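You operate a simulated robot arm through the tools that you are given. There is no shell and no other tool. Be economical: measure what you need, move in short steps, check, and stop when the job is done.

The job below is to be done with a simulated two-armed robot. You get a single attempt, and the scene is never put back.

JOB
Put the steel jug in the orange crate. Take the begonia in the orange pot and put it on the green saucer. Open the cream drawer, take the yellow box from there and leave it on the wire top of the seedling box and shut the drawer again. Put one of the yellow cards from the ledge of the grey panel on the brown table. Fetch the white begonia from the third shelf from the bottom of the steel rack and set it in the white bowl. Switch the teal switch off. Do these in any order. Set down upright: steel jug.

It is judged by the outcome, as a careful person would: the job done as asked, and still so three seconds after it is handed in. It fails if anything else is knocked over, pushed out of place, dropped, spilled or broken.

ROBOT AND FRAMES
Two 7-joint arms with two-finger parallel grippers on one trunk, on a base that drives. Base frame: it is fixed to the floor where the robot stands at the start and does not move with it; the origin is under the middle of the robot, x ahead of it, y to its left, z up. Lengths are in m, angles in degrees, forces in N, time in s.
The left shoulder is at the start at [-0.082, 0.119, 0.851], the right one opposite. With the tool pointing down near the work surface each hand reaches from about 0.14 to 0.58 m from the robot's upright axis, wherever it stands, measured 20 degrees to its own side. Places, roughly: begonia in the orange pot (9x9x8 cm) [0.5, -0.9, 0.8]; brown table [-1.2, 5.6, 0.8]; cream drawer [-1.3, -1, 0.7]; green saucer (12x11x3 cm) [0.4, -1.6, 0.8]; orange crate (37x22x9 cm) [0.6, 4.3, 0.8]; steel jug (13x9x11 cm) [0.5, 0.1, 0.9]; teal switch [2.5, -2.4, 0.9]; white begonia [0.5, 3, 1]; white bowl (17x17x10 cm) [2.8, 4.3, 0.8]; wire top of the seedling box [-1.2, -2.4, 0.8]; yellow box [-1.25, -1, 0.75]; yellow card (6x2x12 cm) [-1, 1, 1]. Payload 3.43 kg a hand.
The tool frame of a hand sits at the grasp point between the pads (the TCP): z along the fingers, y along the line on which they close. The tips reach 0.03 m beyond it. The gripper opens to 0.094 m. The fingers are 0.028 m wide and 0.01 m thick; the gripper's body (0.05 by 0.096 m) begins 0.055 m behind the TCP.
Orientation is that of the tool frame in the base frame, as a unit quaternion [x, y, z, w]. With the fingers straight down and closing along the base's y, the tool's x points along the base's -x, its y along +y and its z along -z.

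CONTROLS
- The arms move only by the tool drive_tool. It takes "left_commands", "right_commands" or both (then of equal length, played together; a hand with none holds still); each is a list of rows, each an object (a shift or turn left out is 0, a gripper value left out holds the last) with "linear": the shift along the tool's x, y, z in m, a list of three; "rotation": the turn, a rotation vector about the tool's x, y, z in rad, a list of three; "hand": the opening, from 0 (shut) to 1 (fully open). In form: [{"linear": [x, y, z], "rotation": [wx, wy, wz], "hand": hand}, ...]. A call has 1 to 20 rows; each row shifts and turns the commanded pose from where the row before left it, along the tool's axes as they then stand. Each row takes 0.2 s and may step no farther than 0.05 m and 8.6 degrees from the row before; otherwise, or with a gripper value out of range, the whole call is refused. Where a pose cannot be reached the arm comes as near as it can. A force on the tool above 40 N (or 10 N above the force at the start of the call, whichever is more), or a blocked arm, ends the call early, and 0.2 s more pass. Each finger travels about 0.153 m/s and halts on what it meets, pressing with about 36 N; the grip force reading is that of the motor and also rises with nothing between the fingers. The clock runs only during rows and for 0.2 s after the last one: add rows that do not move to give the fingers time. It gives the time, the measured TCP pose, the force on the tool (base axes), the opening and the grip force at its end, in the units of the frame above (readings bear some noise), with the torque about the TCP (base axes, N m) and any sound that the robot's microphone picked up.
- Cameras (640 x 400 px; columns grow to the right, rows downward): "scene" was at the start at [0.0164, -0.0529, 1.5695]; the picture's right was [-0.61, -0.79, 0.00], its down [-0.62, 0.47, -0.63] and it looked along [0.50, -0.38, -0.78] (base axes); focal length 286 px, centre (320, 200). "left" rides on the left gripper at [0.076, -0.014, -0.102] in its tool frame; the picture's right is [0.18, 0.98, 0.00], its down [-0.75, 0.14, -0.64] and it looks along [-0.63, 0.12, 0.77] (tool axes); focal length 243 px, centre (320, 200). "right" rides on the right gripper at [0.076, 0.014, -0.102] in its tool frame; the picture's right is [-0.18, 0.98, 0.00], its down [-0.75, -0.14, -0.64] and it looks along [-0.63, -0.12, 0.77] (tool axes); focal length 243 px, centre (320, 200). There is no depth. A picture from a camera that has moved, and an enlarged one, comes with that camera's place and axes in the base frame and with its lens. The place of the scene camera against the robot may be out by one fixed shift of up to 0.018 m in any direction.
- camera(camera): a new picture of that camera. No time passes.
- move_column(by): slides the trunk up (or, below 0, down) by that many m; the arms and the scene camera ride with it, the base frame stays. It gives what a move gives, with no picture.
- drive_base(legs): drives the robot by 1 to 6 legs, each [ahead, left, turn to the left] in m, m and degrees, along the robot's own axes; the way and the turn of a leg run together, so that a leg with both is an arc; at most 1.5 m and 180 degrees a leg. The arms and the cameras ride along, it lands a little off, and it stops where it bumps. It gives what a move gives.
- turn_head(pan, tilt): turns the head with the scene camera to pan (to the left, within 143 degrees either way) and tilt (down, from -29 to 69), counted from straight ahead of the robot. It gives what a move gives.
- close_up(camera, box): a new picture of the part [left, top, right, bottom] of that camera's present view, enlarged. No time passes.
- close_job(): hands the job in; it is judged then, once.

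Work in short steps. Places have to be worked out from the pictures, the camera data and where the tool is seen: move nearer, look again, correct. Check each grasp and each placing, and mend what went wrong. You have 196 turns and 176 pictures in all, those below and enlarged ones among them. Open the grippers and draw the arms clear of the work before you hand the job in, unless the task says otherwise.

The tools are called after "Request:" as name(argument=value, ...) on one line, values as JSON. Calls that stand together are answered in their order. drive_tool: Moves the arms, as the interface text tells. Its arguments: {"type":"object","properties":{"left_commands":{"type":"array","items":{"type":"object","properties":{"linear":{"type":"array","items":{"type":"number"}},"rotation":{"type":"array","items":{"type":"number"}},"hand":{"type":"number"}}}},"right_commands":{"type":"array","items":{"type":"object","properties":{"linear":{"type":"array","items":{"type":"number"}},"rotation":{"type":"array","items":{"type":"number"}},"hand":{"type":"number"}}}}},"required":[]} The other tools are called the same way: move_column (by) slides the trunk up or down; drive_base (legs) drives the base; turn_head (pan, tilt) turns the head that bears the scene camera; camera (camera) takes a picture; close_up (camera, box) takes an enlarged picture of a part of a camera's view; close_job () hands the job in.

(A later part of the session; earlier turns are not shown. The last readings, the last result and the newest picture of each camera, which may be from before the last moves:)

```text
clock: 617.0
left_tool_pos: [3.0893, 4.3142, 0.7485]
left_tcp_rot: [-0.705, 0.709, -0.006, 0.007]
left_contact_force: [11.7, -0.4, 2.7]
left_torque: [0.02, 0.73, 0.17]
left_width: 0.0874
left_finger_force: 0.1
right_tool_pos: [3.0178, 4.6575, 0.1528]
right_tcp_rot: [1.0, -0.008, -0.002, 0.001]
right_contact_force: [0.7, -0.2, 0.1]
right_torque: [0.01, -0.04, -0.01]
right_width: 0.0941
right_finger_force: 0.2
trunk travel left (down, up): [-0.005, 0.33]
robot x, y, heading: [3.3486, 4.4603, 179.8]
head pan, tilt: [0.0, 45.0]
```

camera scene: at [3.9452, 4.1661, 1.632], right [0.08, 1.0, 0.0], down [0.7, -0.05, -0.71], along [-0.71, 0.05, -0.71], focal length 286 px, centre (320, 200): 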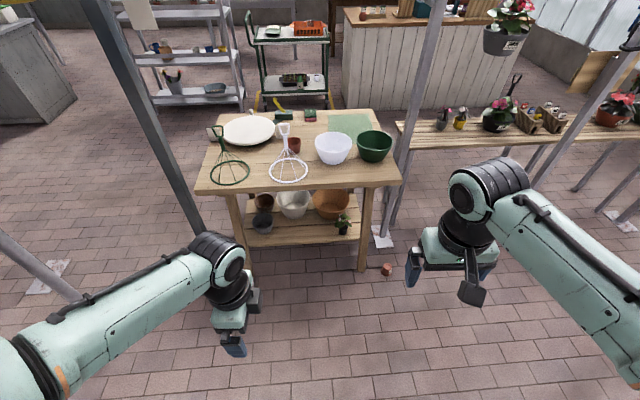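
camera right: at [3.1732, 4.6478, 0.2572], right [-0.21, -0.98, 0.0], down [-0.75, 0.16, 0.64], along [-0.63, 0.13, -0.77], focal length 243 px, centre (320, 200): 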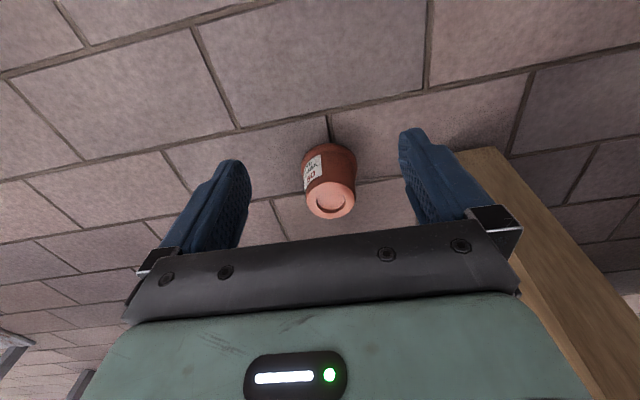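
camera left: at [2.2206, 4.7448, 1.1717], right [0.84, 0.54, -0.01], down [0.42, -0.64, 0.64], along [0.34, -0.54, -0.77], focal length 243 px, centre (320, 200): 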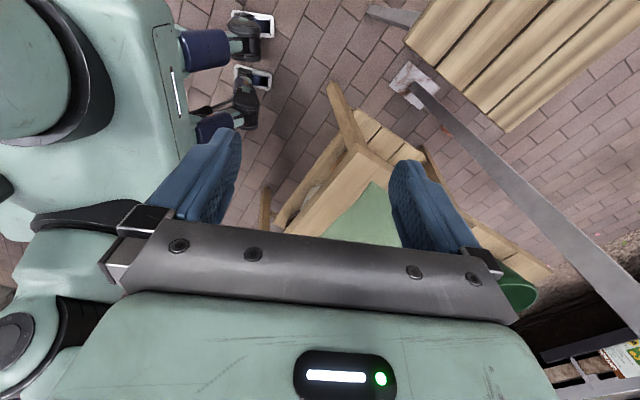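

The left hand is pressing the table edge; pull it back and up at once.

Request:
drive_tool(left_commands=[{"linear": [0, -0.03, 0]}, {"linear": [0, -0.03, -0.02]}, {"linear": [0, 0, -0.045]}, {"linear": [0, 0, -0.045]}, {"linear": [0, 0, -0.045]}, {"linear": [0, 0, -0.045]}], right_commands=[{"linear": [-0.005, -0.009, 0]}, {}, {}, {}, {}, {}])

Request:
camera(camera="right")

```text
clock: 618.4
left_tool_pos: [3.1412, 4.3154, 0.9471]
left_tcp_rot: [-0.704, 0.71, -0.007, 0.007]
left_contact_force: [-0.6, 0.0, 0.3]
left_torque: [-0.01, 0.02, 0.0]
left_width: 0.0939
left_finger_force: 0.1
right_tool_pos: [3.0122, 4.6673, 0.1529]
right_tcp_rot: [1.0, -0.008, -0.001, 0.001]
right_contact_force: [-0.6, 0.5, 0.3]
right_torque: [-0.01, 0.0, -0.02]
right_width: 0.094
right_finger_force: 0.1
trunk travel left (down, up): [-0.005, 0.33]
robot x, y, heading: [3.3452, 4.4647, 179.7]
head pan, tilt: [0.0, 45.0]
```

```text
8 pictures are left
camera right: at [3.0887, 4.6531, 0.2562], right [-0.2, -0.98, 0.0], down [-0.75, 0.15, 0.64], along [-0.63, 0.13, -0.77], focal length 243 px, centre (320, 200)
```

right: 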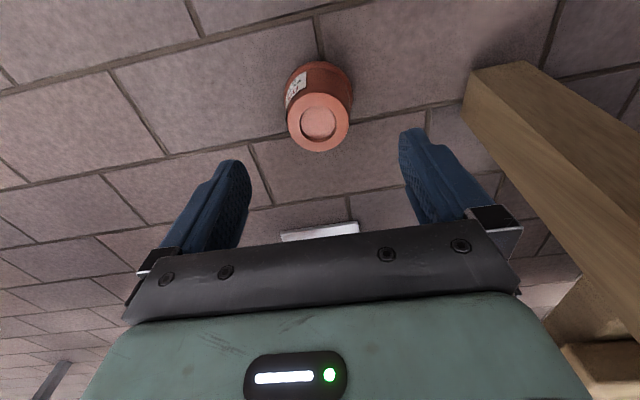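

Pot is straight below the TCP. Descend and grasp.

Request:
drive_tool(right_commands=[{"linear": [0.001, -0.004, 0.03]}, {"linear": [0, 0, 0.03]}, {"linear": [0, 0, 0.03]}, {"linear": [0, 0, 0.025]}, {"hand": 0.6}, {"hand": 0.4}, {"hand": 0.4}, {"hand": 0.4}, {}])

```text
clock: 620.4
left_tool_pos: [3.1415, 4.3153, 0.9472]
left_tcp_rot: [-0.706, 0.708, -0.007, 0.007]
left_contact_force: [-0.7, 0.5, 0.6]
left_torque: [0.02, 0.03, -0.02]
left_width: 0.0941
left_finger_force: 0.0
right_tool_pos: [3.0129, 4.6713, 0.0477]
right_tcp_rot: [1.0, -0.009, -0.001, 0.001]
right_contact_force: [-0.3, -1.0, -0.2]
right_torque: [0.0, -0.05, 0.02]
right_width: 0.0633
right_finger_force: 35.9
right hand out of reach, approached as far as the arm can: row 4
trunk travel left (down, up): [-0.005, 0.33]
robot x, y, heading: [3.3523, 4.4614, 179.9]
head pan, tilt: [0.0, 45.0]
```

Gripped (upside-down). Plan: lay it on its side on the table's east strip, regrasp to stand it up, then place it in the bowl. Lift, back off, raise and pitch the hand.

Request:
drive_tool(right_commands=[{"linear": [0, 0, -0.03]}, {"linear": [0, 0, -0.04]}, {"linear": [0.02, 0, -0.03]}, {}])

Request:
drive_base(legs=[[-0.4, 0, 0], [0, 0.4, 0]])

Request:
move_column(by=0.12)

Request:
drive_tool(right_commands=[{"linear": [-0.01, 0, -0.045]}, {"linear": [-0.01, 0, -0.045]}, {"linear": [-0.01, 0, -0.045]}, {"linear": [-0.01, 0, -0.045]}, {"linear": [-0.01, 0, -0.045]}, {"linear": [-0.01, 0, -0.045]}, {"linear": [-0.01, 0, -0.045]}, {"linear": [-0.01, 0, -0.045]}, {"linear": [-0.01, 0, -0.045]}, {"linear": [-0.01, 0, -0.045]}, {"linear": [0, 0, -0.045]}, {"linear": [0, 0, -0.045]}, {"linear": [0, 0, -0.045]}, {"linear": [0, 0, -0.045]}, {}])

Request:
drive_tool(right_commands=[{"rotation": [0, -0.126, 0]}, {"rotation": [0, -0.126, 0]}, {"rotation": [0, -0.126, 0]}, {"rotation": [0, -0.126, 0]}, {"rotation": [0, -0.126, 0]}, {"rotation": [0, -0.126, 0]}, {"rotation": [0, -0.126, 0]}, {"rotation": [0, -0.126, 0]}, {"rotation": [0, -0.126, 0]}, {"rotation": [0, -0.126, 0]}, {}])

```text
clock: 621.4
left_tool_pos: [3.1426, 4.3151, 0.9468]
left_tcp_rot: [-0.705, 0.709, -0.006, 0.007]
left_contact_force: [0.8, -0.4, -0.4]
left_torque: [-0.01, -0.03, -0.04]
left_width: 0.0939
left_finger_force: 0.1
right_tool_pos: [3.0325, 4.6699, 0.1438]
right_tcp_rot: [1.0, -0.009, -0.001, 0.0]
right_contact_force: [-0.8, 0.5, -1.6]
right_torque: [0.02, -0.02, 0.02]
right_width: 0.0629
right_finger_force: 36.1
trunk travel left (down, up): [-0.005, 0.33]
robot x, y, heading: [3.3506, 4.4607, 179.7]
head pan, tilt: [0.0, 45.0]
```

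```text
clock: 627.5
left_tool_pos: [3.536, 3.9151, 0.9465]
left_tcp_rot: [-0.699, 0.715, -0.007, 0.005]
left_contact_force: [-0.5, 0.0, 0.1]
left_torque: [-0.01, -0.02, 0.02]
left_width: 0.094
left_finger_force: 0.0
right_tool_pos: [3.4306, 4.2729, 0.1442]
right_tcp_rot: [1.0, -0.016, -0.001, 0.001]
right_contact_force: [-0.5, -0.4, -1.6]
right_torque: [0.01, -0.02, 0.02]
right_width: 0.063
right_finger_force: 36.1
trunk travel left (down, up): [-0.005, 0.33]
robot x, y, heading: [3.7462, 4.059, 178.9]
head pan, tilt: [0.0, 45.0]
```

```text
clock: 629.0
left_tool_pos: [3.5371, 3.915, 1.0658]
left_tcp_rot: [-0.7, 0.714, -0.006, 0.006]
left_contact_force: [-0.9, 0.6, -0.2]
left_torque: [-0.01, 0.0, 0.0]
left_width: 0.0939
left_finger_force: 0.1
right_tool_pos: [3.4309, 4.2719, 0.2651]
right_tcp_rot: [1.0, -0.015, 0.0, 0.001]
right_contact_force: [0.7, -0.9, -1.2]
right_torque: [0.02, -0.02, 0.0]
right_width: 0.063
right_finger_force: 36.5
trunk travel left (down, up): [-0.125, 0.21]
robot x, y, heading: [3.7405, 4.0582, 179.0]
head pan, tilt: [0.0, 45.0]
```

```text
clock: 632.2
left_tool_pos: [3.5363, 3.9143, 1.0661]
left_tcp_rot: [-0.7, 0.714, -0.007, 0.007]
left_contact_force: [0.2, 0.4, 0.2]
left_torque: [-0.04, 0.0, -0.02]
left_width: 0.094
left_finger_force: 0.1
right_tool_pos: [3.3321, 4.2759, 0.8957]
right_tcp_rot: [1.0, -0.016, -0.001, 0.0]
right_contact_force: [0.0, 0.2, -1.4]
right_torque: [-0.02, 0.01, -0.01]
right_width: 0.063
right_finger_force: 36.2
trunk travel left (down, up): [-0.125, 0.21]
robot x, y, heading: [3.7476, 4.0607, 179.1]
head pan, tilt: [0.0, 45.0]
```

```text
clock: 634.6
left_tool_pos: [3.5373, 3.9156, 1.066]
left_tcp_rot: [-0.7, 0.714, -0.006, 0.005]
left_contact_force: [-0.2, -1.1, -0.3]
left_torque: [0.02, 0.01, 0.0]
left_width: 0.094
left_finger_force: 0.1
right_tool_pos: [3.3325, 4.2751, 0.8955]
right_tcp_rot: [0.807, -0.013, -0.59, -0.008]
right_contact_force: [0.3, -0.3, -1.4]
right_torque: [0.0, -0.03, -0.02]
right_width: 0.0628
right_finger_force: 36.1
trunk travel left (down, up): [-0.125, 0.21]
robot x, y, heading: [3.7434, 4.0592, 179.2]
head pan, tilt: [0.0, 45.0]
```

Hand is 18° below horizontal with the pot's top pointing forward. Drive to the table strip (y≈4.205) and check from the head camera.

Request:
drive_base(legs=[[0.32, 0.07, 0.8]])

Request:
turn_head(pan=-10, tilt=55)

Request:
camera(camera="scene")

```text
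clock: 636.8
left_tool_pos: [3.2119, 3.8491, 1.0664]
left_tcp_rot: [-0.703, 0.712, -0.006, 0.006]
left_contact_force: [0.1, 0.2, -0.1]
left_torque: [0.0, -0.03, 0.01]
left_width: 0.0937
left_finger_force: 0.0
right_tool_pos: [3.0042, 4.2091, 0.8955]
right_tcp_rot: [0.807, -0.009, -0.59, -0.006]
right_contact_force: [0.0, -0.3, -1.5]
right_torque: [-0.02, -0.02, -0.02]
right_width: 0.0626
right_finger_force: 36.7
trunk travel left (down, up): [-0.125, 0.21]
robot x, y, heading: [3.4241, 3.9958, 179.3]
head pan, tilt: [0.0, 45.0]
```

```text
clock: 637.5
left_tool_pos: [3.2124, 3.849, 1.0672]
left_tcp_rot: [-0.702, 0.712, -0.005, 0.005]
left_contact_force: [-0.2, 0.5, -0.6]
left_torque: [-0.01, 0.03, 0.01]
left_width: 0.094
left_finger_force: 0.1
right_tool_pos: [3.0041, 4.2078, 0.8951]
right_tcp_rot: [0.807, -0.009, -0.59, -0.006]
right_contact_force: [-0.8, -0.4, -1.1]
right_torque: [-0.01, -0.05, 0.02]
right_width: 0.0629
right_finger_force: 36.5
trunk travel left (down, up): [-0.125, 0.21]
robot x, y, heading: [3.4208, 3.9938, 179.5]
head pan, tilt: [-10.0, 55.0]
```

```text
7 pictures are left
camera scene: at [3.3805, 4.0001, 1.4138], right [0.18, 0.98, 0.0], down [0.81, -0.15, -0.57], along [-0.56, 0.1, -0.82], focal length 286 px, centre (320, 200)
```

scene: 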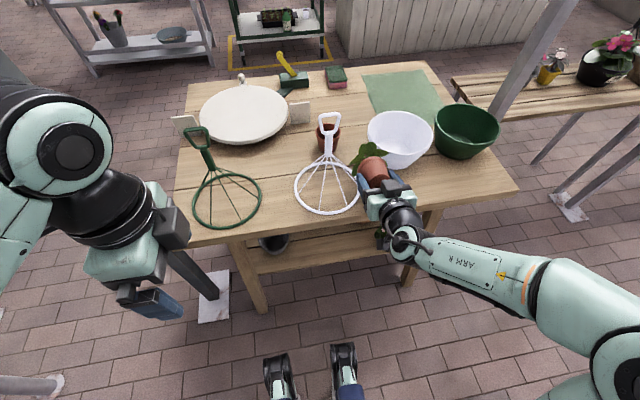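

The plant is intact in the pot. There's more free room right of the white bowl (≈(2.96, 4.42)); lift slightly, shift 0.21 that way, then lower to just above the table.

Request:
drive_tool(right_commands=[{"linear": [-0.0286, 0, -0.0091]}, {"linear": [-0.0191, 0, -0.0061]}])

Request:
drive_base(legs=[[0, -0.215, 0.5]])

Request:
drive_tool(right_commands=[{"linear": [0.0334, 0, 0.0106]}, {"linear": [0.0334, 0, 0.0106]}, {"linear": [0.0238, 0, 0.0076]}, {"linear": [0.0095, 0, 0.003]}, {"linear": [0.0048, 0, 0.0015]}, {"linear": [0.0048, 0, 0.0015]}, {}])

```text
clock: 638.1
left_tool_pos: [3.2123, 3.8474, 1.0657]
left_tcp_rot: [-0.703, 0.711, -0.005, 0.006]
left_contact_force: [0.6, 0.2, 0.1]
left_torque: [0.0, 0.04, 0.01]
left_width: 0.0941
left_finger_force: 0.0
right_tool_pos: [3.0077, 4.2084, 0.9446]
right_tcp_rot: [0.808, -0.009, -0.59, -0.006]
right_contact_force: [-0.2, 0.1, -0.7]
right_torque: [-0.02, -0.04, 0.02]
right_width: 0.0628
right_finger_force: 36.2
trunk travel left (down, up): [-0.125, 0.21]
robot x, y, heading: [3.4206, 3.9962, 179.4]
head pan, tilt: [-10.0, 55.0]
```

```text
clock: 640.6
left_tool_pos: [3.2149, 4.0631, 1.0667]
left_tcp_rot: [-0.706, 0.708, -0.006, 0.005]
left_contact_force: [-0.5, 0.6, 0.4]
left_torque: [0.0, 0.02, 0.01]
left_width: 0.094
left_finger_force: 0.2
right_tool_pos: [3.006, 4.4207, 0.9444]
right_tcp_rot: [0.807, -0.006, -0.59, -0.004]
right_contact_force: [-0.7, 0.5, -1.8]
right_torque: [0.0, -0.04, 0.0]
right_width: 0.0627
right_finger_force: 35.7
trunk travel left (down, up): [-0.125, 0.21]
robot x, y, heading: [3.4207, 4.2103, -180.1]
head pan, tilt: [-10.0, 55.0]
```

```text
clock: 642.2
left_tool_pos: [3.2144, 4.0615, 1.0665]
left_tcp_rot: [-0.706, 0.709, -0.004, 0.005]
left_contact_force: [0.1, -0.1, 0.2]
left_torque: [-0.01, 0.04, 0.0]
left_width: 0.0939
left_finger_force: 0.0
right_tool_pos: [3.0063, 4.4203, 0.8312]
right_tcp_rot: [0.806, -0.006, -0.591, -0.005]
right_contact_force: [0.4, -0.5, 14.7]
right_torque: [0.06, 0.56, -0.03]
right_width: 0.0632
right_finger_force: 35.8
right hand out of reach, approached as far as the arm can: row 2
trunk travel left (down, up): [-0.125, 0.21]
robot x, y, heading: [3.4241, 4.2118, -180.1]
head pan, tilt: [-10.0, 55.0]
```

Rim touches the table. Open a little (fingers act as guards), wait, then fully open and withdraw.

Request:
drive_tool(right_commands=[{"hand": 0.74}, {"hand": 0.78}, {}, {}, {"hand": 0.9}, {}, {"linear": [0, 0, -0.02]}, {"linear": [0, 0, -0.03]}, {"linear": [0, 0, -0.03]}, {"linear": [-0.02, 0, -0.03]}, {"linear": [-0.03, 0, -0.03]}, {}])

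Request:
close_up(camera="scene", box=[320, 80, 520, 240])

```text
clock: 644.9
left_tool_pos: [3.2149, 4.0626, 1.0652]
left_tcp_rot: [-0.706, 0.708, -0.006, 0.007]
left_contact_force: [0.4, -0.3, -0.8]
left_torque: [-0.01, 0.03, 0.04]
left_width: 0.094
left_finger_force: 0.0
right_tool_pos: [3.1012, 4.4223, 0.9257]
right_tcp_rot: [0.808, -0.006, -0.588, -0.003]
right_contact_force: [0.0, -0.4, -1.3]
right_torque: [-0.01, -0.01, 0.02]
right_width: 0.0845
right_finger_force: 0.0
right hand out of reach, approached as far as the arm can: row 9, 10
trunk travel left (down, up): [-0.125, 0.21]
robot x, y, heading: [3.4208, 4.2067, -179.6]
head pan, tilt: [-10.0, 55.0]
```

```text
2.50 times, centred on (420, 160) of scene
camera zoom: at [3.3809, 4.2162, 1.4137], right [0.17, 0.99, 0.0], down [0.81, -0.14, -0.57], along [-0.56, 0.1, -0.82], focal length 714 px, centre (70, 300)
```

zoom: 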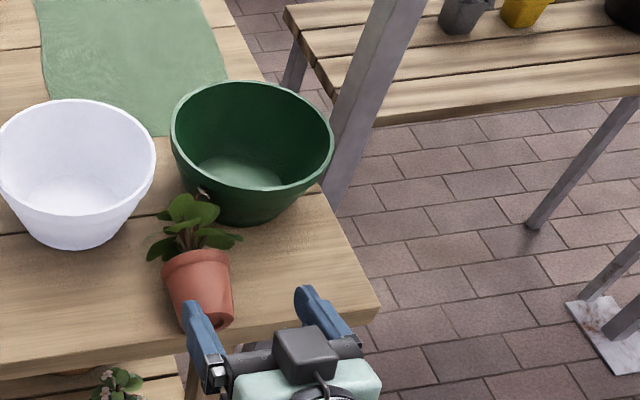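

The pot lies on its side, top pointing west, axis along x, centre ≈(2.99, 4.421). Pitch the hand straight down and bring it over the pot.

Request:
drive_tool(right_commands=[{"linear": [-0.03, 0, 0], "hand": 1.0}, {"rotation": [0, 0.126, 0]}, {"rotation": [0, 0.126, 0]}, {"rotation": [0, 0.126, 0]}, {"rotation": [0, 0.126, 0]}, {"rotation": [0, 0.126, 0]}, {"rotation": [0, 0.126, 0]}, {"rotation": [0, 0.126, 0]}, {"rotation": [0, 0.126, 0]}, {"rotation": [0, 0.126, 0]}, {"rotation": [0, 0.126, 0]}, {}])

```text
clock: 647.5
left_tool_pos: [3.215, 4.0624, 1.0665]
left_tcp_rot: [-0.706, 0.708, -0.006, 0.006]
left_contact_force: [0.2, 0.0, 0.6]
left_torque: [0.0, 0.02, -0.01]
left_width: 0.0939
left_finger_force: 0.1
right_tool_pos: [3.0905, 4.424, 0.9568]
right_tcp_rot: [1.0, -0.006, 0.0, 0.001]
right_contact_force: [0.2, -0.1, -0.5]
right_torque: [0.0, 0.0, -0.01]
right_width: 0.094
right_finger_force: 0.0
trunk travel left (down, up): [-0.125, 0.21]
robot x, y, heading: [3.4216, 4.2111, -179.7]
head pan, tilt: [-10.0, 55.0]
```

Request:
camera(camera="right")

```text
5 pictures are left
camera right: at [3.1682, 4.4083, 1.06], right [-0.2, -0.98, 0.0], down [-0.75, 0.15, 0.64], along [-0.63, 0.13, -0.77], focal length 243 px, centre (320, 200)
```

right: 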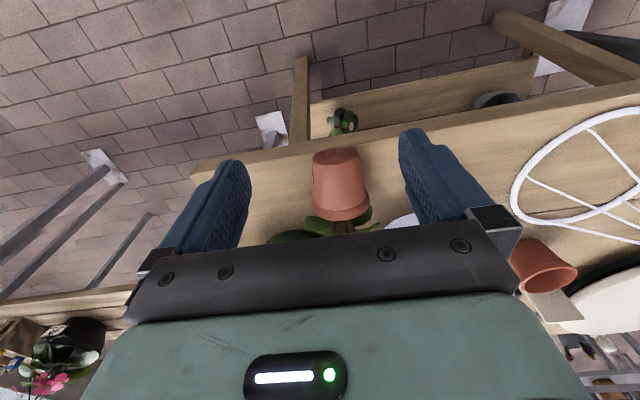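

Pot centre (2.988, 4.421). Move over, descend, grasp across its diameter, and lift.

Request:
drive_tool(right_commands=[{"linear": [-0.034, 0.0013, 0]}, {"linear": [-0.034, 0.0013, 0]}, {"linear": [-0.034, 0.0014, 0]}, {"linear": [0, 0, 0.045]}, {"linear": [0, 0, 0.04]}, {"linear": [0, 0, 0.03]}, {"linear": [0, 0, 0.018]}, {"hand": 0.6}, {"hand": 0.4}, {"hand": 0.4}, {"hand": 0.4}, {"linear": [0, 0, -0.02]}, {"linear": [0, 0, -0.04]}, {"linear": [0.02, 0, -0.04]}, {"linear": [0.02, 0, -0.03]}, {}])

```text
clock: 649.3
left_tool_pos: [3.2154, 4.0625, 1.0657]
left_tcp_rot: [-0.706, 0.708, -0.005, 0.006]
left_contact_force: [-0.1, -0.2, 0.4]
left_torque: [0.01, 0.01, -0.01]
left_width: 0.094
left_finger_force: 0.0
right_tool_pos: [2.9915, 4.422, 0.8304]
right_tcp_rot: [1.0, -0.008, -0.007, 0.001]
right_contact_force: [4.5, 0.3, 10.7]
right_torque: [0.44, -0.32, -0.22]
right_width: 0.0698
right_finger_force: 35.7
trunk travel left (down, up): [-0.125, 0.21]
robot x, y, heading: [3.4209, 4.2113, -179.9]
head pan, tilt: [-10.0, 55.0]
stopped in row 9 (right hand): the force on the tool passed its limit at 41 N (the readings are from after the stop); the commanded pose is now the measured one
```

Stopped by force while closing. Ease up 3 mm and continue closing.

Request:
drive_tool(right_commands=[{"linear": [0, 0, -0.003]}, {"hand": 0.4}, {"hand": 0.4}, {"hand": 0.4}, {}])

```text
clock: 650.5
left_tool_pos: [3.2152, 4.0629, 1.066]
left_tcp_rot: [-0.706, 0.708, -0.005, 0.006]
left_contact_force: [0.6, -0.2, -0.1]
left_torque: [-0.03, 0.04, -0.01]
left_width: 0.0941
left_finger_force: 0.1
right_tool_pos: [2.9894, 4.4207, 0.83]
right_tcp_rot: [1.0, -0.008, -0.006, 0.0]
right_contact_force: [-0.6, 1.2, 0.7]
right_torque: [-0.01, 0.03, 0.01]
right_width: 0.0697
right_finger_force: 36.6
trunk travel left (down, up): [-0.125, 0.21]
robot x, y, heading: [3.4236, 4.2146, -179.8]
head pan, tilt: [-10.0, 55.0]
```

Lift 10 cm and check with one picture.

Request:
drive_tool(right_commands=[{"linear": [0, 0, -0.015]}, {"linear": [0, 0, -0.03]}, {"linear": [0, 0, -0.04]}, {"linear": [0.02, 0, -0.04]}, {}])

Request:
camera(camera="right")

```text
clock: 651.7
left_tool_pos: [3.2147, 4.0629, 1.0665]
left_tcp_rot: [-0.706, 0.708, -0.006, 0.007]
left_contact_force: [-0.3, -0.1, 0.1]
left_torque: [0.0, 0.02, -0.03]
left_width: 0.0941
left_finger_force: 0.0
right_tool_pos: [3.0121, 4.4227, 0.9558]
right_tcp_rot: [1.0, -0.008, -0.006, 0.0]
right_contact_force: [-0.4, -0.9, -1.4]
right_torque: [-0.01, -0.02, -0.03]
right_width: 0.0694
right_finger_force: 36.0
trunk travel left (down, up): [-0.125, 0.21]
robot x, y, heading: [3.4165, 4.2107, -180.0]
head pan, tilt: [-10.0, 55.0]
```

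```text
4 pictures are left
camera right: at [3.091, 4.407, 1.0576], right [-0.2, -0.98, 0.0], down [-0.74, 0.15, 0.65], along [-0.64, 0.13, -0.76], focal length 243 px, centre (320, 200)
```

right: 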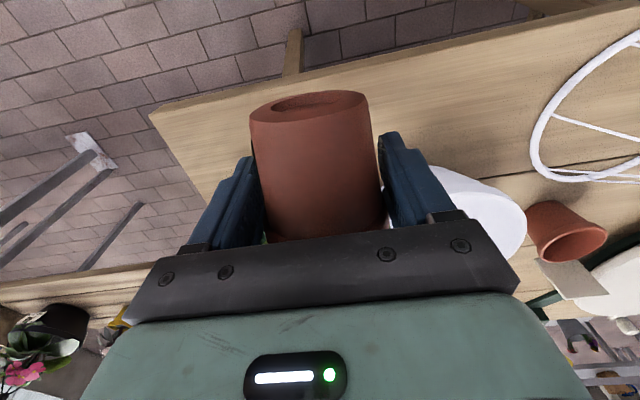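

Pot is held with its axis horizontal, top pointing west. Pitch the hand up to ~18° so the pot becomes upright (slightly forward-leaning), then lower it to the table.

Request:
drive_tool(right_commands=[{"rotation": [0, -0.126, 0]}, {"rotation": [0, -0.126, 0]}, {"rotation": [0, -0.126, 0]}, {"rotation": [0, -0.126, 0]}, {"rotation": [0, -0.126, 0]}, {"rotation": [0, -0.126, 0]}, {"rotation": [0, -0.126, 0]}, {"rotation": [0, -0.126, 0]}, {"rotation": [0, -0.126, 0]}, {"rotation": [0, -0.126, 0]}, {}])

Request:
drive_tool(right_commands=[{"linear": [0.0334, 0, 0.0106]}, {"linear": [0.0334, 0, 0.0106]}, {"linear": [0.0191, 0, 0.0061]}, {"linear": [0.0095, 0, 0.003]}, {"linear": [0.0048, 0, 0.0015]}, {}])

```text
clock: 654.1
left_tool_pos: [3.2139, 4.0636, 1.0666]
left_tcp_rot: [-0.706, 0.708, -0.006, 0.006]
left_contact_force: [0.1, 0.8, 0.0]
left_torque: [-0.06, 0.03, -0.04]
left_width: 0.0942
left_finger_force: 0.0
right_tool_pos: [3.0114, 4.4219, 0.9561]
right_tcp_rot: [0.804, -0.006, -0.594, -0.004]
right_contact_force: [-0.8, -0.6, -1.8]
right_torque: [-0.02, -0.01, 0.0]
right_width: 0.0696
right_finger_force: 35.1
trunk travel left (down, up): [-0.125, 0.21]
robot x, y, heading: [3.4215, 4.2111, -179.8]
head pan, tilt: [-10.0, 55.0]
```

```text
clock: 655.5
left_tool_pos: [3.2144, 4.0629, 1.065]
left_tcp_rot: [-0.706, 0.708, -0.007, 0.006]
left_contact_force: [-0.2, 0.2, 0.4]
left_torque: [0.02, -0.03, 0.01]
left_width: 0.0941
left_finger_force: 0.1
right_tool_pos: [3.013, 4.4234, 0.8688]
right_tcp_rot: [0.804, -0.007, -0.594, -0.005]
right_contact_force: [-0.5, -0.5, -1.2]
right_torque: [0.0, 0.02, -0.03]
right_width: 0.0694
right_finger_force: 35.9
right hand out of reach, approached as far as the arm can: row 2, 3
trunk travel left (down, up): [-0.125, 0.21]
robot x, y, heading: [3.423, 4.2077, -180.0]
head pan, tilt: [-10.0, 55.0]
```

Lower more, 2 cm further in from the edge, in small steps to contact.

Request:
drive_tool(right_commands=[{"linear": [-0.006, 0, 0.019]}, {"linear": [0.0095, 0, 0.003]}, {"linear": [0.0095, 0, 0.003]}, {"linear": [0.0057, 0, 0.0018]}, {"linear": [0.0038, 0, 0.0012]}, {"linear": [0.0038, 0, 0.0012]}, {}])

```text
clock: 657.1
left_tool_pos: [3.2165, 4.063, 1.0661]
left_tcp_rot: [-0.706, 0.708, -0.005, 0.007]
left_contact_force: [0.3, -0.7, -0.5]
left_torque: [-0.01, -0.04, 0.03]
left_width: 0.0939
left_finger_force: 0.1
right_tool_pos: [2.9925, 4.4221, 0.8356]
right_tcp_rot: [0.804, -0.006, -0.595, -0.004]
right_contact_force: [4.1, -1.4, 18.9]
right_torque: [0.03, 0.26, -0.02]
right_width: 0.0673
right_finger_force: 36.2
trunk travel left (down, up): [-0.125, 0.21]
robot x, y, heading: [3.4216, 4.2123, -179.9]
head pan, tilt: [-10.0, 55.0]
```

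Contact. Open gently, wait for it to settle upright, then withdraw straight back and look.

Request:
drive_tool(right_commands=[{"hand": 0.76}, {"hand": 0.82}, {}, {"hand": 0.92}, {}, {"hand": 1.0}, {}, {"linear": [0, 0, -0.02]}, {"linear": [0, 0, -0.03]}, {"linear": [0, 0, -0.03]}, {"linear": [-0.03, 0, -0.02]}, {"linear": [-0.03, 0, -0.02]}, {}])

Request:
close_up(camera="scene", box=[320, 80, 520, 240])

```text
clock: 659.9
left_tool_pos: [3.2152, 4.0639, 1.0665]
left_tcp_rot: [-0.706, 0.709, -0.005, 0.005]
left_contact_force: [0.1, 0.5, 1.4]
left_torque: [0.01, 0.0, 0.02]
left_width: 0.0939
left_finger_force: 0.2
right_tool_pos: [3.0882, 4.4237, 0.9294]
right_tcp_rot: [0.804, -0.006, -0.594, -0.004]
right_contact_force: [0.8, 0.2, 0.4]
right_torque: [0.0, 0.02, -0.06]
right_width: 0.0944
right_finger_force: 0.1
trunk travel left (down, up): [-0.125, 0.21]
robot x, y, heading: [3.4231, 4.2094, -179.8]
head pan, tilt: [-10.0, 55.0]
```

```text
2.50 times, centred on (420, 160) of scene
camera zoom: at [3.381, 4.2163, 1.4137], right [0.17, 0.98, 0.0], down [0.81, -0.14, -0.57], along [-0.56, 0.1, -0.82], focal length 714 px, centre (70, 300)
```

zoom: 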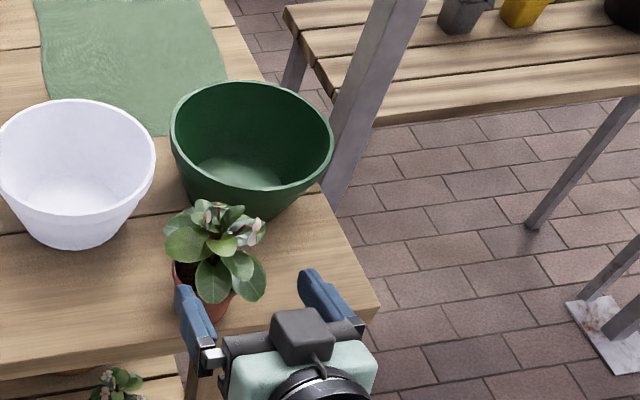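

The begonia now stands upright on the table. Regrasp it at 62°: rotate, line up, advance along the fingers, and close.

Request:
drive_tool(right_commands=[{"linear": [-0.02, 0, -0.0]}, {"rotation": [0, 0.129, 0]}, {"rotation": [0, 0.129, 0]}, {"rotation": [0, 0.129, 0]}, {"rotation": [0, 0.129, 0]}, {"rotation": [0, 0.129, 0]}, {"rotation": [0, 0.129, 0]}, {}])

```text
clock: 661.7
left_tool_pos: [3.2142, 4.063, 1.0662]
left_tcp_rot: [-0.706, 0.708, -0.006, 0.005]
left_contact_force: [-0.7, 0.2, 0.6]
left_torque: [0.0, -0.02, 0.02]
left_width: 0.0942
left_finger_force: 0.1
right_tool_pos: [3.0838, 4.4222, 0.946]
right_tcp_rot: [0.969, -0.006, -0.246, -0.001]
right_contact_force: [-0.5, 0.0, 0.5]
right_torque: [-0.01, 0.03, -0.03]
right_width: 0.0942
right_finger_force: 0.0
trunk travel left (down, up): [-0.125, 0.21]
robot x, y, heading: [3.4191, 4.2098, -179.9]
head pan, tilt: [-10.0, 55.0]
```

Request:
drive_tool(right_commands=[{"linear": [-0.021, 0, 0.02]}, {"linear": [0, 0, 0.03]}, {"linear": [0, 0, 0.03]}, {"linear": [0, 0, 0.03]}, {"linear": [0, 0, 0.02]}, {"linear": [0, 0, 0.012]}, {}])

Request:
camera(camera="right")

```text
clock: 663.3
left_tool_pos: [3.2169, 4.0626, 1.0675]
left_tcp_rot: [-0.706, 0.708, -0.004, 0.005]
left_contact_force: [0.0, 0.1, 0.1]
left_torque: [0.0, 0.01, 0.01]
left_width: 0.0941
left_finger_force: 0.0
right_tool_pos: [2.9997, 4.4223, 0.8321]
right_tcp_rot: [0.968, -0.008, -0.25, -0.001]
right_contact_force: [10.8, 1.6, 24.4]
right_torque: [1.27, -0.3, -0.66]
right_width: 0.094
right_finger_force: 0.0
trunk travel left (down, up): [-0.125, 0.21]
robot x, y, heading: [3.4243, 4.209, -179.8]
head pan, tilt: [-10.0, 55.0]
```

```text
2 pictures are left
camera right: at [3.1156, 4.4076, 0.8863], right [-0.18, -0.98, 0.09], down [-0.35, 0.15, 0.93], along [-0.92, 0.13, -0.37], focal length 243 px, centre (320, 200)
```

right: 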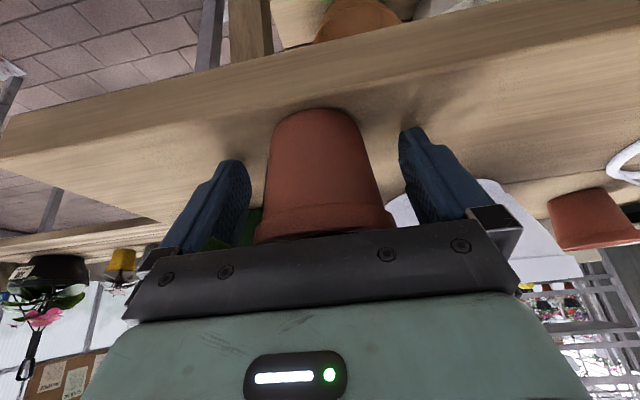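

Pot is between the fingers. Rise 1 cm, close, and lift clear of the bowl rim.

Request:
drive_tool(right_commands=[{"linear": [-0.0053, 0, -0.0097]}, {"hand": 0.7}, {"hand": 0.5}, {"hand": 0.5}, {}, {"linear": [-0.0096, 0, -0.0176]}, {"linear": [-0.0156, 0, -0.0285]}, {"linear": [-0.0156, 0, -0.0285]}, {"linear": [-0.0156, 0, -0.0285]}, {"linear": [-0.0096, 0, -0.0176]}, {}])

```text
clock: 665.7
left_tool_pos: [3.2149, 4.0635, 1.0669]
left_tcp_rot: [-0.706, 0.708, -0.006, 0.005]
left_contact_force: [-0.1, -0.9, -0.3]
left_torque: [-0.02, 0.01, 0.0]
left_width: 0.0938
left_finger_force: 0.1
right_tool_pos: [2.9953, 4.4237, 0.9787]
right_tcp_rot: [0.969, -0.009, -0.246, -0.002]
right_contact_force: [0.1, 0.6, -1.7]
right_torque: [-0.03, -0.04, -0.01]
right_width: 0.0722
right_finger_force: 35.9
trunk travel left (down, up): [-0.125, 0.21]
robot x, y, heading: [3.4235, 4.2084, -180.0]
head pan, tilt: [-10.0, 55.0]
```

Held (7.2 cm, at the rim). Shift the base 0.098 toward the bowl and extend the hand over its centre.

Request:
drive_base(legs=[[0, 0.098, 0]])

Request:
drive_tool(right_commands=[{"linear": [-0.0345, 0, 0.0188]}, {"linear": [-0.0345, 0, 0.0188]}, {"linear": [-0.0345, 0, 0.0188]}, {}])

```text
clock: 667.2
left_tool_pos: [3.2157, 3.9681, 1.0662]
left_tcp_rot: [-0.707, 0.707, -0.005, 0.006]
left_contact_force: [0.1, 0.4, -0.2]
left_torque: [0.0, -0.02, 0.0]
left_width: 0.0938
left_finger_force: 0.0
right_tool_pos: [2.995, 4.3263, 0.9802]
right_tcp_rot: [0.969, -0.007, -0.246, -0.001]
right_contact_force: [0.3, -0.1, -2.6]
right_torque: [-0.02, 0.01, 0.04]
right_width: 0.0718
right_finger_force: 35.9
trunk travel left (down, up): [-0.125, 0.21]
robot x, y, heading: [3.4222, 4.1164, -179.8]
head pan, tilt: [-10.0, 55.0]
```

```text
clock: 668.2
left_tool_pos: [3.2158, 3.9688, 1.0667]
left_tcp_rot: [-0.706, 0.708, -0.006, 0.005]
left_contact_force: [0.2, 0.0, 0.1]
left_torque: [0.02, 0.03, 0.01]
left_width: 0.0936
left_finger_force: 0.1
right_tool_pos: [2.8774, 4.3281, 0.9798]
right_tcp_rot: [0.969, -0.007, -0.246, -0.001]
right_contact_force: [-0.2, 0.0, -0.8]
right_torque: [0.02, -0.02, -0.02]
right_width: 0.0718
right_finger_force: 36.0
trunk travel left (down, up): [-0.125, 0.21]
robot x, y, heading: [3.4245, 4.1124, -179.8]
head pan, tilt: [-10.0, 55.0]
```

Over the bowl. Lower carefully.

Request:
drive_tool(right_commands=[{"linear": [0.0144, 0, 0.0263]}, {"linear": [0.0144, 0, 0.0263]}, {"linear": [0.0144, 0, 0.0263]}, {"linear": [0.0048, 0, 0.0088]}, {"linear": [0.0038, 0, 0.007]}, {}])

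```text
clock: 669.6
left_tool_pos: [3.2147, 3.9684, 1.0664]
left_tcp_rot: [-0.706, 0.708, -0.005, 0.005]
left_contact_force: [-0.2, 1.3, 0.5]
left_torque: [0.0, 0.01, 0.01]
left_width: 0.0942
left_finger_force: 0.1
right_tool_pos: [2.8759, 4.3289, 0.8722]
right_tcp_rot: [0.969, -0.006, -0.246, 0.0]
right_contact_force: [-0.5, 0.3, -1.1]
right_torque: [0.02, -0.03, 0.0]
right_width: 0.072
right_finger_force: 35.9
trunk travel left (down, up): [-0.125, 0.21]
robot x, y, heading: [3.4248, 4.1125, -180.0]
head pan, tilt: [-10.0, 55.0]
```

Request:
drive_tool(right_commands=[{"linear": [0.0019, 0, 0.0035]}, {"linear": [0.0019, 0, 0.0035]}, {"linear": [0.0019, 0, 0.0035]}, {"linear": [0.0014, 0, 0.0026]}, {"linear": [0.0014, 0, 0.0026]}, {}])

```text
clock: 671.0
left_tool_pos: [3.2151, 3.9676, 1.0659]
left_tcp_rot: [-0.706, 0.708, -0.005, 0.007]
left_contact_force: [0.6, -0.2, -0.2]
left_torque: [0.02, 0.0, -0.01]
left_width: 0.0941
left_finger_force: 0.0
right_tool_pos: [2.8779, 4.3313, 0.8543]
right_tcp_rot: [0.969, -0.007, -0.246, -0.001]
right_contact_force: [-0.6, -1.0, 1.5]
right_torque: [0.05, -0.15, -0.04]
right_width: 0.0722
right_finger_force: 35.8
trunk travel left (down, up): [-0.125, 0.21]
robot x, y, heading: [3.4224, 4.1148, -179.8]
head pan, tilt: [-10.0, 55.0]
```

Just touching. Two more millimetre steps, then release and withdraw along the fingers.

Request:
drive_tool(right_commands=[{"linear": [0.001, 0, 0.0018]}, {"linear": [0.001, 0, 0.0018]}, {}])

```text
clock: 671.8
left_tool_pos: [3.2173, 3.9669, 1.0669]
left_tcp_rot: [-0.706, 0.708, -0.005, 0.006]
left_contact_force: [0.9, 0.4, -0.1]
left_torque: [0.01, 0.03, -0.02]
left_width: 0.0938
left_finger_force: 0.2
right_tool_pos: [2.8787, 4.3293, 0.8528]
right_tcp_rot: [0.969, -0.007, -0.249, -0.001]
right_contact_force: [4.3, -2.8, 17.8]
right_torque: [-0.11, -0.79, -0.03]
right_width: 0.072
right_finger_force: 36.1
trunk travel left (down, up): [-0.125, 0.21]
robot x, y, heading: [3.4225, 4.1153, -179.7]
head pan, tilt: [-10.0, 55.0]
```

Request:
drive_tool(right_commands=[{"hand": 0.85}, {"hand": 0.95}, {}, {"linear": [0, 0, -0.015]}, {"linear": [0, 0, -0.03]}, {"linear": [0, 0, -0.04]}, {"linear": [0, 0, -0.04]}, {"linear": [0, 0, -0.04]}, {"linear": [0.03, 0, -0.03]}, {}])

Request:
close_up(camera="scene", box=[300, 60, 540, 240])

```text
clock: 674.0
left_tool_pos: [3.2145, 3.968, 1.0671]
left_tcp_rot: [-0.706, 0.708, -0.007, 0.007]
left_contact_force: [0.7, -0.8, 0.2]
left_torque: [-0.02, -0.02, -0.04]
left_width: 0.0939
left_finger_force: 0.1
right_tool_pos: [3.001, 4.3279, 1.0054]
right_tcp_rot: [0.969, -0.006, -0.246, -0.001]
right_contact_force: [-0.5, -0.2, -0.2]
right_torque: [0.01, -0.01, 0.02]
right_width: 0.0892
right_finger_force: 0.1
trunk travel left (down, up): [-0.125, 0.21]
robot x, y, heading: [3.4233, 4.1156, -179.6]
head pan, tilt: [-10.0, 55.0]
```

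```text
2.22 times, centred on (420, 150) of scene
camera zoom: at [3.3808, 4.1214, 1.4137], right [0.17, 0.99, 0.0], down [0.81, -0.14, -0.57], along [-0.56, 0.1, -0.82], focal length 634 px, centre (98, 311)
```

zoom: 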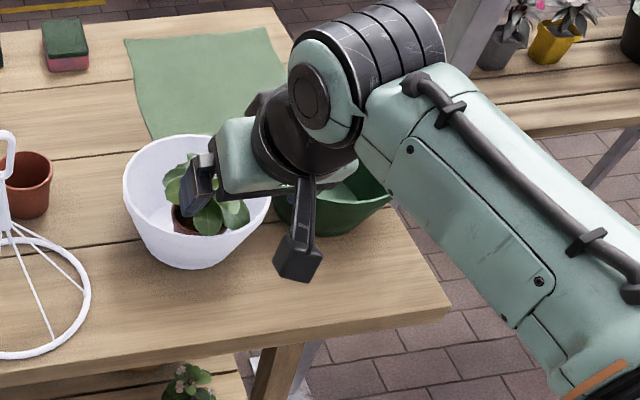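

The white begonia stands in the white bowl. Only one picture remains, for the switch. Drive back round through the south gap (facing north), tracking the reported pose.

Request:
move_column(by=0.2)

Request:
drive_base(legs=[[-0.52, 0, 0], [0, 0, -90], [-1.15, 0, 0], [-1.15, 0, 0]])

```text
clock: 676.2
left_tool_pos: [3.2152, 3.9686, 1.2664]
left_tcp_rot: [-0.707, 0.708, -0.007, 0.007]
left_contact_force: [0.0, -0.1, 0.9]
left_torque: [-0.01, 0.02, 0.01]
left_width: 0.0941
left_finger_force: 0.0
right_tool_pos: [2.9985, 4.3285, 1.2059]
right_tcp_rot: [0.969, -0.008, -0.246, -0.001]
right_contact_force: [0.5, 0.9, -0.5]
right_torque: [0.03, 0.0, 0.02]
right_width: 0.0894
right_finger_force: 0.0
trunk travel left (down, up): [-0.325, 0.01]
robot x, y, heading: [3.4264, 4.1155, -179.9]
head pan, tilt: [-10.0, 55.0]
```

```text
clock: 693.9
left_tool_pos: [3.8095, 2.0451, 1.2658]
left_tcp_rot: [0.001, 1.0, -0.008, 0.0]
left_contact_force: [0.6, -0.6, -0.3]
left_torque: [0.0, 0.01, -0.02]
left_width: 0.0937
left_finger_force: 0.0
right_tool_pos: [4.1697, 2.263, 1.2059]
right_tcp_rot: [-0.68, 0.69, 0.174, 0.175]
right_contact_force: [0.2, -0.1, -0.3]
right_torque: [-0.04, 0.04, 0.01]
right_width: 0.0892
right_finger_force: 0.1
trunk travel left (down, up): [-0.325, 0.01]
robot x, y, heading: [3.9594, 1.8375, 90.3]
head pan, tilt: [-10.0, 55.0]
```

Request:
drive_base(legs=[[-0.03, 0, -0.3], [0, 1.2, 0], [0, 1.2, 0], [0, 0, -90]])

```text
clock: 719.2
left_tool_pos: [1.7966, 1.9945, 1.2668]
left_tcp_rot: [0.732, 0.681, -0.006, -0.006]
left_contact_force: [0.0, -0.9, -0.1]
left_torque: [0.0, 0.04, 0.02]
left_width: 0.0941
left_finger_force: 0.0
right_tool_pos: [1.9885, 1.6207, 1.2071]
right_tcp_rot: [0.041, 0.968, -0.009, 0.246]
right_contact_force: [-0.5, -0.3, -0.1]
right_torque: [0.01, 0.02, -0.01]
right_width: 0.0895
right_finger_force: 0.0
trunk travel left (down, up): [-0.325, 0.01]
robot x, y, heading: [1.5774, 1.8653, -3.9]
head pan, tilt: [-10.0, 55.0]
```

Request:
drive_base(legs=[[-0.06, 0, 3.9], [0, -1.3, 0]])

Request:
drive_base(legs=[[0, -1.3, 0]])

```text
clock: 731.2
left_tool_pos: [1.7224, 0.73, 1.2675]
left_tcp_rot: [0.712, 0.702, -0.005, -0.006]
left_contact_force: [0.8, 0.1, 0.8]
left_torque: [-0.03, -0.01, -0.01]
left_width: 0.0937
left_finger_force: 0.1
right_tool_pos: [1.9358, 0.3689, 1.2067]
right_tcp_rot: [0.013, 0.969, -0.002, 0.246]
right_contact_force: [1.1, 0.5, 0.5]
right_torque: [0.01, 0.02, 0.0]
right_width: 0.0894
right_finger_force: 0.0
trunk travel left (down, up): [-0.325, 0.01]
robot x, y, heading: [1.5133, 0.5877, -0.7]
head pan, tilt: [-10.0, 55.0]
```

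```text
clock: 742.8
left_tool_pos: [1.7286, -0.5561, 1.2669]
left_tcp_rot: [0.697, 0.717, -0.006, -0.006]
left_contact_force: [-0.5, 0.4, 0.5]
left_torque: [-0.05, -0.02, 0.01]
left_width: 0.0941
left_finger_force: 0.1
right_tool_pos: [1.9572, -0.9097, 1.2071]
right_tcp_rot: [-0.005, 0.969, 0.002, 0.246]
right_contact_force: [0.2, 0.0, 0.1]
right_torque: [-0.01, -0.03, 0.04]
right_width: 0.0893
right_finger_force: 0.1
trunk travel left (down, up): [-0.325, 0.01]
robot x, y, heading: [1.5257, -0.7108, 1.8]
head pan, tilt: [-10.0, 55.0]
```

Request:
drive_base(legs=[[0.05, 0, -1.8], [0.03, -1.45, 0]])

```text
clock: 756.3
left_tool_pos: [1.8069, -2.0258, 1.2674]
left_tcp_rot: [0.711, 0.703, -0.007, -0.006]
left_contact_force: [1.1, -0.6, 0.2]
left_torque: [0.02, 0.0, 0.03]
left_width: 0.0938
left_finger_force: 0.1
right_tool_pos: [2.0203, -2.3888, 1.2067]
right_tcp_rot: [0.013, 0.969, -0.003, 0.247]
right_contact_force: [0.2, -0.1, 0.3]
right_torque: [-0.03, 0.0, -0.01]
right_width: 0.0895
right_finger_force: 0.1
trunk travel left (down, up): [-0.325, 0.01]
robot x, y, heading: [1.5972, -2.1701, -0.7]
head pan, tilt: [-10.0, 55.0]
```

The hand camera should see the switch area between the fingers. I use the last picture as an enlarged right-hand view of it.

Request:
close_up(camera="right", box=[230, 70, 430, 215])

```text
2.76 times, centred on (330, 142) of right
camera zoom: at [1.9056, -2.3701, 1.2606], right [0.19, 0.98, 0.09], down [0.35, -0.15, 0.92], along [0.92, -0.14, -0.37], focal length 669 px, centre (292, 359)
```

zoom: 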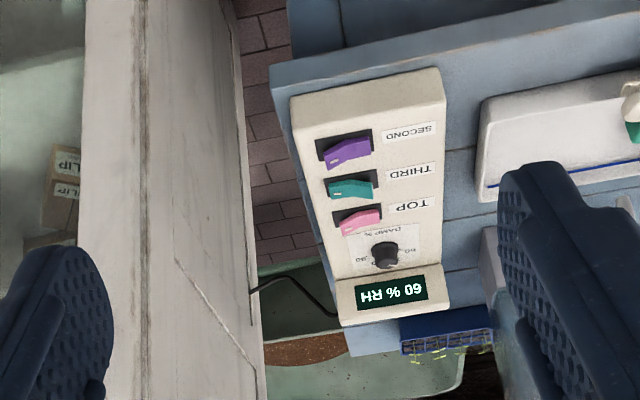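

Clear view: a control box with rockers SECOND (purple), THIRD (teal), TOP (pink). Teal lies opposite to the other two; its north (+y) end appears raised. Rocker ≈(2.467, -2.38, 0.866), ray-constrained. Drive closer, close the right fingers, and come over its north end.

Request:
drive_base(legs=[[0.24, 0, 0.7]])

Request:
drive_tool(right_commands=[{"linear": [-0.0352, 0.006, 0.0191], "hand": 0.0}, {"linear": [-0.0352, 0.006, 0.0191]}, {"linear": [-0.0352, 0.006, 0.0191]}, {"linear": [0.0191, 0, 0.0352]}, {"linear": [0.0191, 0, 0.0352]}, {"linear": [0.0191, 0, 0.0352]}, {"linear": [0.0191, 0, 0.0352]}, {"linear": [0.0191, 0, 0.0352]}, {}])

```text
clock: 758.0
left_tool_pos: [2.0439, -2.0238, 1.2672]
left_tcp_rot: [0.707, 0.707, -0.006, -0.005]
left_contact_force: [0.8, 0.3, 0.4]
left_torque: [0.0, 0.01, 0.0]
left_width: 0.0938
left_finger_force: 0.0
right_tool_pos: [2.2631, -2.3823, 1.2072]
right_tcp_rot: [0.007, 0.969, -0.001, 0.247]
right_contact_force: [0.3, 1.1, -0.2]
right_torque: [0.0, 0.02, 0.02]
right_width: 0.0894
right_finger_force: 0.1
trunk travel left (down, up): [-0.325, 0.01]
robot x, y, heading: [1.8398, -2.1697, 0.3]
head pan, tilt: [-10.0, 55.0]
```

```text
clock: 760.0
left_tool_pos: [2.0453, -2.0225, 1.2662]
left_tcp_rot: [0.707, 0.707, -0.006, -0.005]
left_contact_force: [-0.1, 0.1, 0.0]
left_torque: [0.02, -0.01, -0.01]
left_width: 0.0939
left_finger_force: 0.1
right_tool_pos: [2.3837, -2.3646, 1.0055]
right_tcp_rot: [0.007, 0.969, -0.001, 0.247]
right_contact_force: [-0.2, 0.0, -0.4]
right_torque: [0.04, -0.02, -0.01]
right_width: 0.0001
right_finger_force: 33.2
trunk travel left (down, up): [-0.325, 0.01]
robot x, y, heading: [1.8398, -2.1662, 0.4]
head pan, tilt: [-10.0, 55.0]
```

Move over the rocker and descend to ~2 cm above.

Request:
drive_tool(right_commands=[{"linear": [-0.0356, -0.0005, 0.0193]}, {"linear": [-0.0356, -0.0005, 0.0193]}, {"linear": [0.0143, 0, 0.0264]}, {"linear": [0.0143, 0, 0.0264]}, {"linear": [0.0095, 0, 0.0176]}, {}])

```text
clock: 761.4
left_tool_pos: [2.0445, -2.0231, 1.2654]
left_tcp_rot: [0.707, 0.707, -0.005, -0.006]
left_contact_force: [0.0, 0.5, 0.9]
left_torque: [-0.03, 0.01, 0.02]
left_width: 0.0941
left_finger_force: 0.0
right_tool_pos: [2.4632, -2.3662, 0.9271]
right_tcp_rot: [0.006, 0.969, 0.0, 0.247]
right_contact_force: [-0.2, -1.4, -0.4]
right_torque: [0.0, -0.05, 0.02]
right_width: 0.0001
right_finger_force: 32.3
trunk travel left (down, up): [-0.325, 0.01]
robot x, y, heading: [1.8399, -2.1719, 0.3]
head pan, tilt: [-10.0, 55.0]
```

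Request:
drive_tool(right_commands=[{"linear": [0.0014, 0, 0.0026]}, {"linear": [0.0014, 0, 0.0026]}, {"linear": [0.0014, 0, 0.0026]}, {"linear": [0.0014, 0, 0.0026]}, {"linear": [0.0014, 0, 0.0026]}, {}])

```text
clock: 762.8
left_tool_pos: [2.0451, -2.0228, 1.2671]
left_tcp_rot: [0.707, 0.707, -0.006, -0.006]
left_contact_force: [-0.3, 0.8, -0.7]
left_torque: [0.01, 0.0, 0.01]
left_width: 0.094
left_finger_force: 0.1
right_tool_pos: [2.4656, -2.3667, 0.9113]
right_tcp_rot: [0.006, 0.969, 0.0, 0.247]
right_contact_force: [-0.2, 0.2, 0.3]
right_torque: [0.0, 0.0, 0.01]
right_width: 0.0
right_finger_force: 32.7
trunk travel left (down, up): [-0.325, 0.01]
robot x, y, heading: [1.8386, -2.1684, 0.4]
head pan, tilt: [-10.0, 55.0]
```

Request:
drive_tool(right_commands=[{"linear": [0.0014, 0, 0.0026]}, {"linear": [0.0014, 0, 0.0026]}, {"linear": [0.001, 0, 0.0018]}, {"linear": [0.001, 0, 0.0018]}, {}])

```text
clock: 764.0
left_tool_pos: [2.044, -2.0219, 1.2672]
left_tcp_rot: [0.707, 0.707, -0.005, -0.006]
left_contact_force: [0.2, 0.2, 0.0]
left_torque: [-0.05, 0.02, 0.01]
left_width: 0.0941
left_finger_force: 0.1
right_tool_pos: [2.4654, -2.3663, 0.9005]
right_tcp_rot: [0.006, 0.969, -0.001, 0.247]
right_contact_force: [0.9, 0.1, -0.3]
right_torque: [-0.05, -0.01, -0.01]
right_width: 0.0
right_finger_force: 33.4
trunk travel left (down, up): [-0.325, 0.01]
robot x, y, heading: [1.8374, -2.1706, 0.6]
head pan, tilt: [-10.0, 55.0]
```

No contact yet; follow the sight ray (2.8 mm forward per 2 mm down).

Request:
drive_tool(right_commands=[{"linear": [-0.0015, 0, 0.0031]}, {"linear": [-0.0015, 0, 0.0031]}, {"linear": [-0.0015, 0, 0.0031]}, {"linear": [-0.0015, 0, 0.0031]}, {}])

```text
clock: 765.2
left_tool_pos: [2.0453, -2.0228, 1.2669]
left_tcp_rot: [0.707, 0.707, -0.005, -0.006]
left_contact_force: [0.4, -0.1, 0.7]
left_torque: [0.0, -0.01, 0.0]
left_width: 0.0938
left_finger_force: 0.1
right_tool_pos: [2.4764, -2.369, 0.8938]
right_tcp_rot: [0.006, 0.969, 0.0, 0.247]
right_contact_force: [0.6, -0.1, 0.6]
right_torque: [0.03, 0.01, 0.0]
right_width: 0.0001
right_finger_force: 32.7
trunk travel left (down, up): [-0.325, 0.01]
robot x, y, heading: [1.8424, -2.1711, 0.2]
head pan, tilt: [-10.0, 55.0]
```

Request:
drive_tool(right_commands=[{"linear": [-0.0015, 0.001, 0.0031]}, {"linear": [-0.0015, 0.001, 0.0031]}, {"linear": [-0.0015, 0, 0.0031]}, {"linear": [-0.0015, 0, 0.0031]}, {}])

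```text
clock: 766.4
left_tool_pos: [2.0405, -2.0231, 1.2683]
left_tcp_rot: [0.707, 0.707, -0.005, -0.004]
left_contact_force: [-0.7, 0.6, -0.5]
left_torque: [-0.01, -0.01, -0.01]
left_width: 0.0941
left_finger_force: 0.0
right_tool_pos: [2.485, -2.3667, 0.8905]
right_tcp_rot: [0.006, 0.968, 0.0, 0.25]
right_contact_force: [-20.3, 0.2, 24.3]
right_torque: [-0.19, 0.63, -0.19]
right_width: 0.0
right_finger_force: 33.5
trunk travel left (down, up): [-0.325, 0.01]
robot x, y, heading: [1.8369, -2.1665, -0.0]
head pan, tilt: [-10.0, 55.0]
heard: click
```

A click was heard on contact at the teal rocker's spot. Lift straight away and retract.

Request:
drive_tool(right_commands=[{"linear": [-0.0095, 0, -0.0176]}, {"linear": [-0.0191, 0, -0.0352]}, {"linear": [-0.0191, 0, -0.0352]}, {"linear": [-0.0191, 0, -0.0352]}, {"linear": [-0.0191, 0, -0.0352]}, {}])

```text
clock: 767.8
left_tool_pos: [2.0456, -2.0222, 1.2676]
left_tcp_rot: [0.707, 0.708, -0.006, -0.006]
left_contact_force: [-0.4, 0.2, -0.4]
left_torque: [-0.01, 0.0, 0.03]
left_width: 0.0943
left_finger_force: 0.1
right_tool_pos: [2.4877, -2.3687, 1.0665]
right_tcp_rot: [0.006, 0.969, -0.001, 0.245]
right_contact_force: [-0.2, -0.2, 0.0]
right_torque: [0.0, -0.04, 0.01]
right_width: 0.0
right_finger_force: 33.4
trunk travel left (down, up): [-0.325, 0.01]
robot x, y, heading: [1.8391, -2.1724, 0.4]
head pan, tilt: [-10.0, 55.0]
```

Only one click, so the rocker flipped once. Open the hand, draw the arm back, and move clear of the bench.

Request:
drive_base(legs=[[-0.2, 0, 0]])

Request:
drive_tool(right_commands=[{"linear": [0.03, 0, -0.02], "hand": 1.0}, {"linear": [0.03, 0, -0.02]}, {"linear": [0.03, 0, -0.02]}, {}])

```text
clock: 769.4
left_tool_pos: [1.845, -2.0242, 1.2667]
left_tcp_rot: [0.707, 0.707, -0.006, -0.006]
left_contact_force: [-0.8, 0.4, 0.0]
left_torque: [-0.02, -0.05, 0.02]
left_width: 0.094
left_finger_force: 0.1
right_tool_pos: [2.2888, -2.3693, 1.0677]
right_tcp_rot: [0.007, 0.969, -0.001, 0.247]
right_contact_force: [0.0, -0.1, 0.3]
right_torque: [-0.03, 0.01, 0.01]
right_width: 0.0001
right_finger_force: 33.1
trunk travel left (down, up): [-0.325, 0.01]
robot x, y, heading: [1.6396, -2.1693, 0.4]
head pan, tilt: [-10.0, 55.0]
```

```text
clock: 770.4
left_tool_pos: [1.8461, -2.0249, 1.2657]
left_tcp_rot: [0.706, 0.708, -0.006, -0.007]
left_contact_force: [-0.1, 0.1, 0.1]
left_torque: [0.01, 0.05, -0.02]
left_width: 0.0938
left_finger_force: 0.1
right_tool_pos: [2.1826, -2.3691, 1.0754]
right_tcp_rot: [0.006, 0.969, 0.0, 0.246]
right_contact_force: [-0.8, 0.1, 0.2]
right_torque: [0.03, 0.03, -0.01]
right_width: 0.0939
right_finger_force: 0.1
trunk travel left (down, up): [-0.325, 0.01]
robot x, y, heading: [1.6343, -2.175, 0.2]
head pan, tilt: [-10.0, 55.0]
```

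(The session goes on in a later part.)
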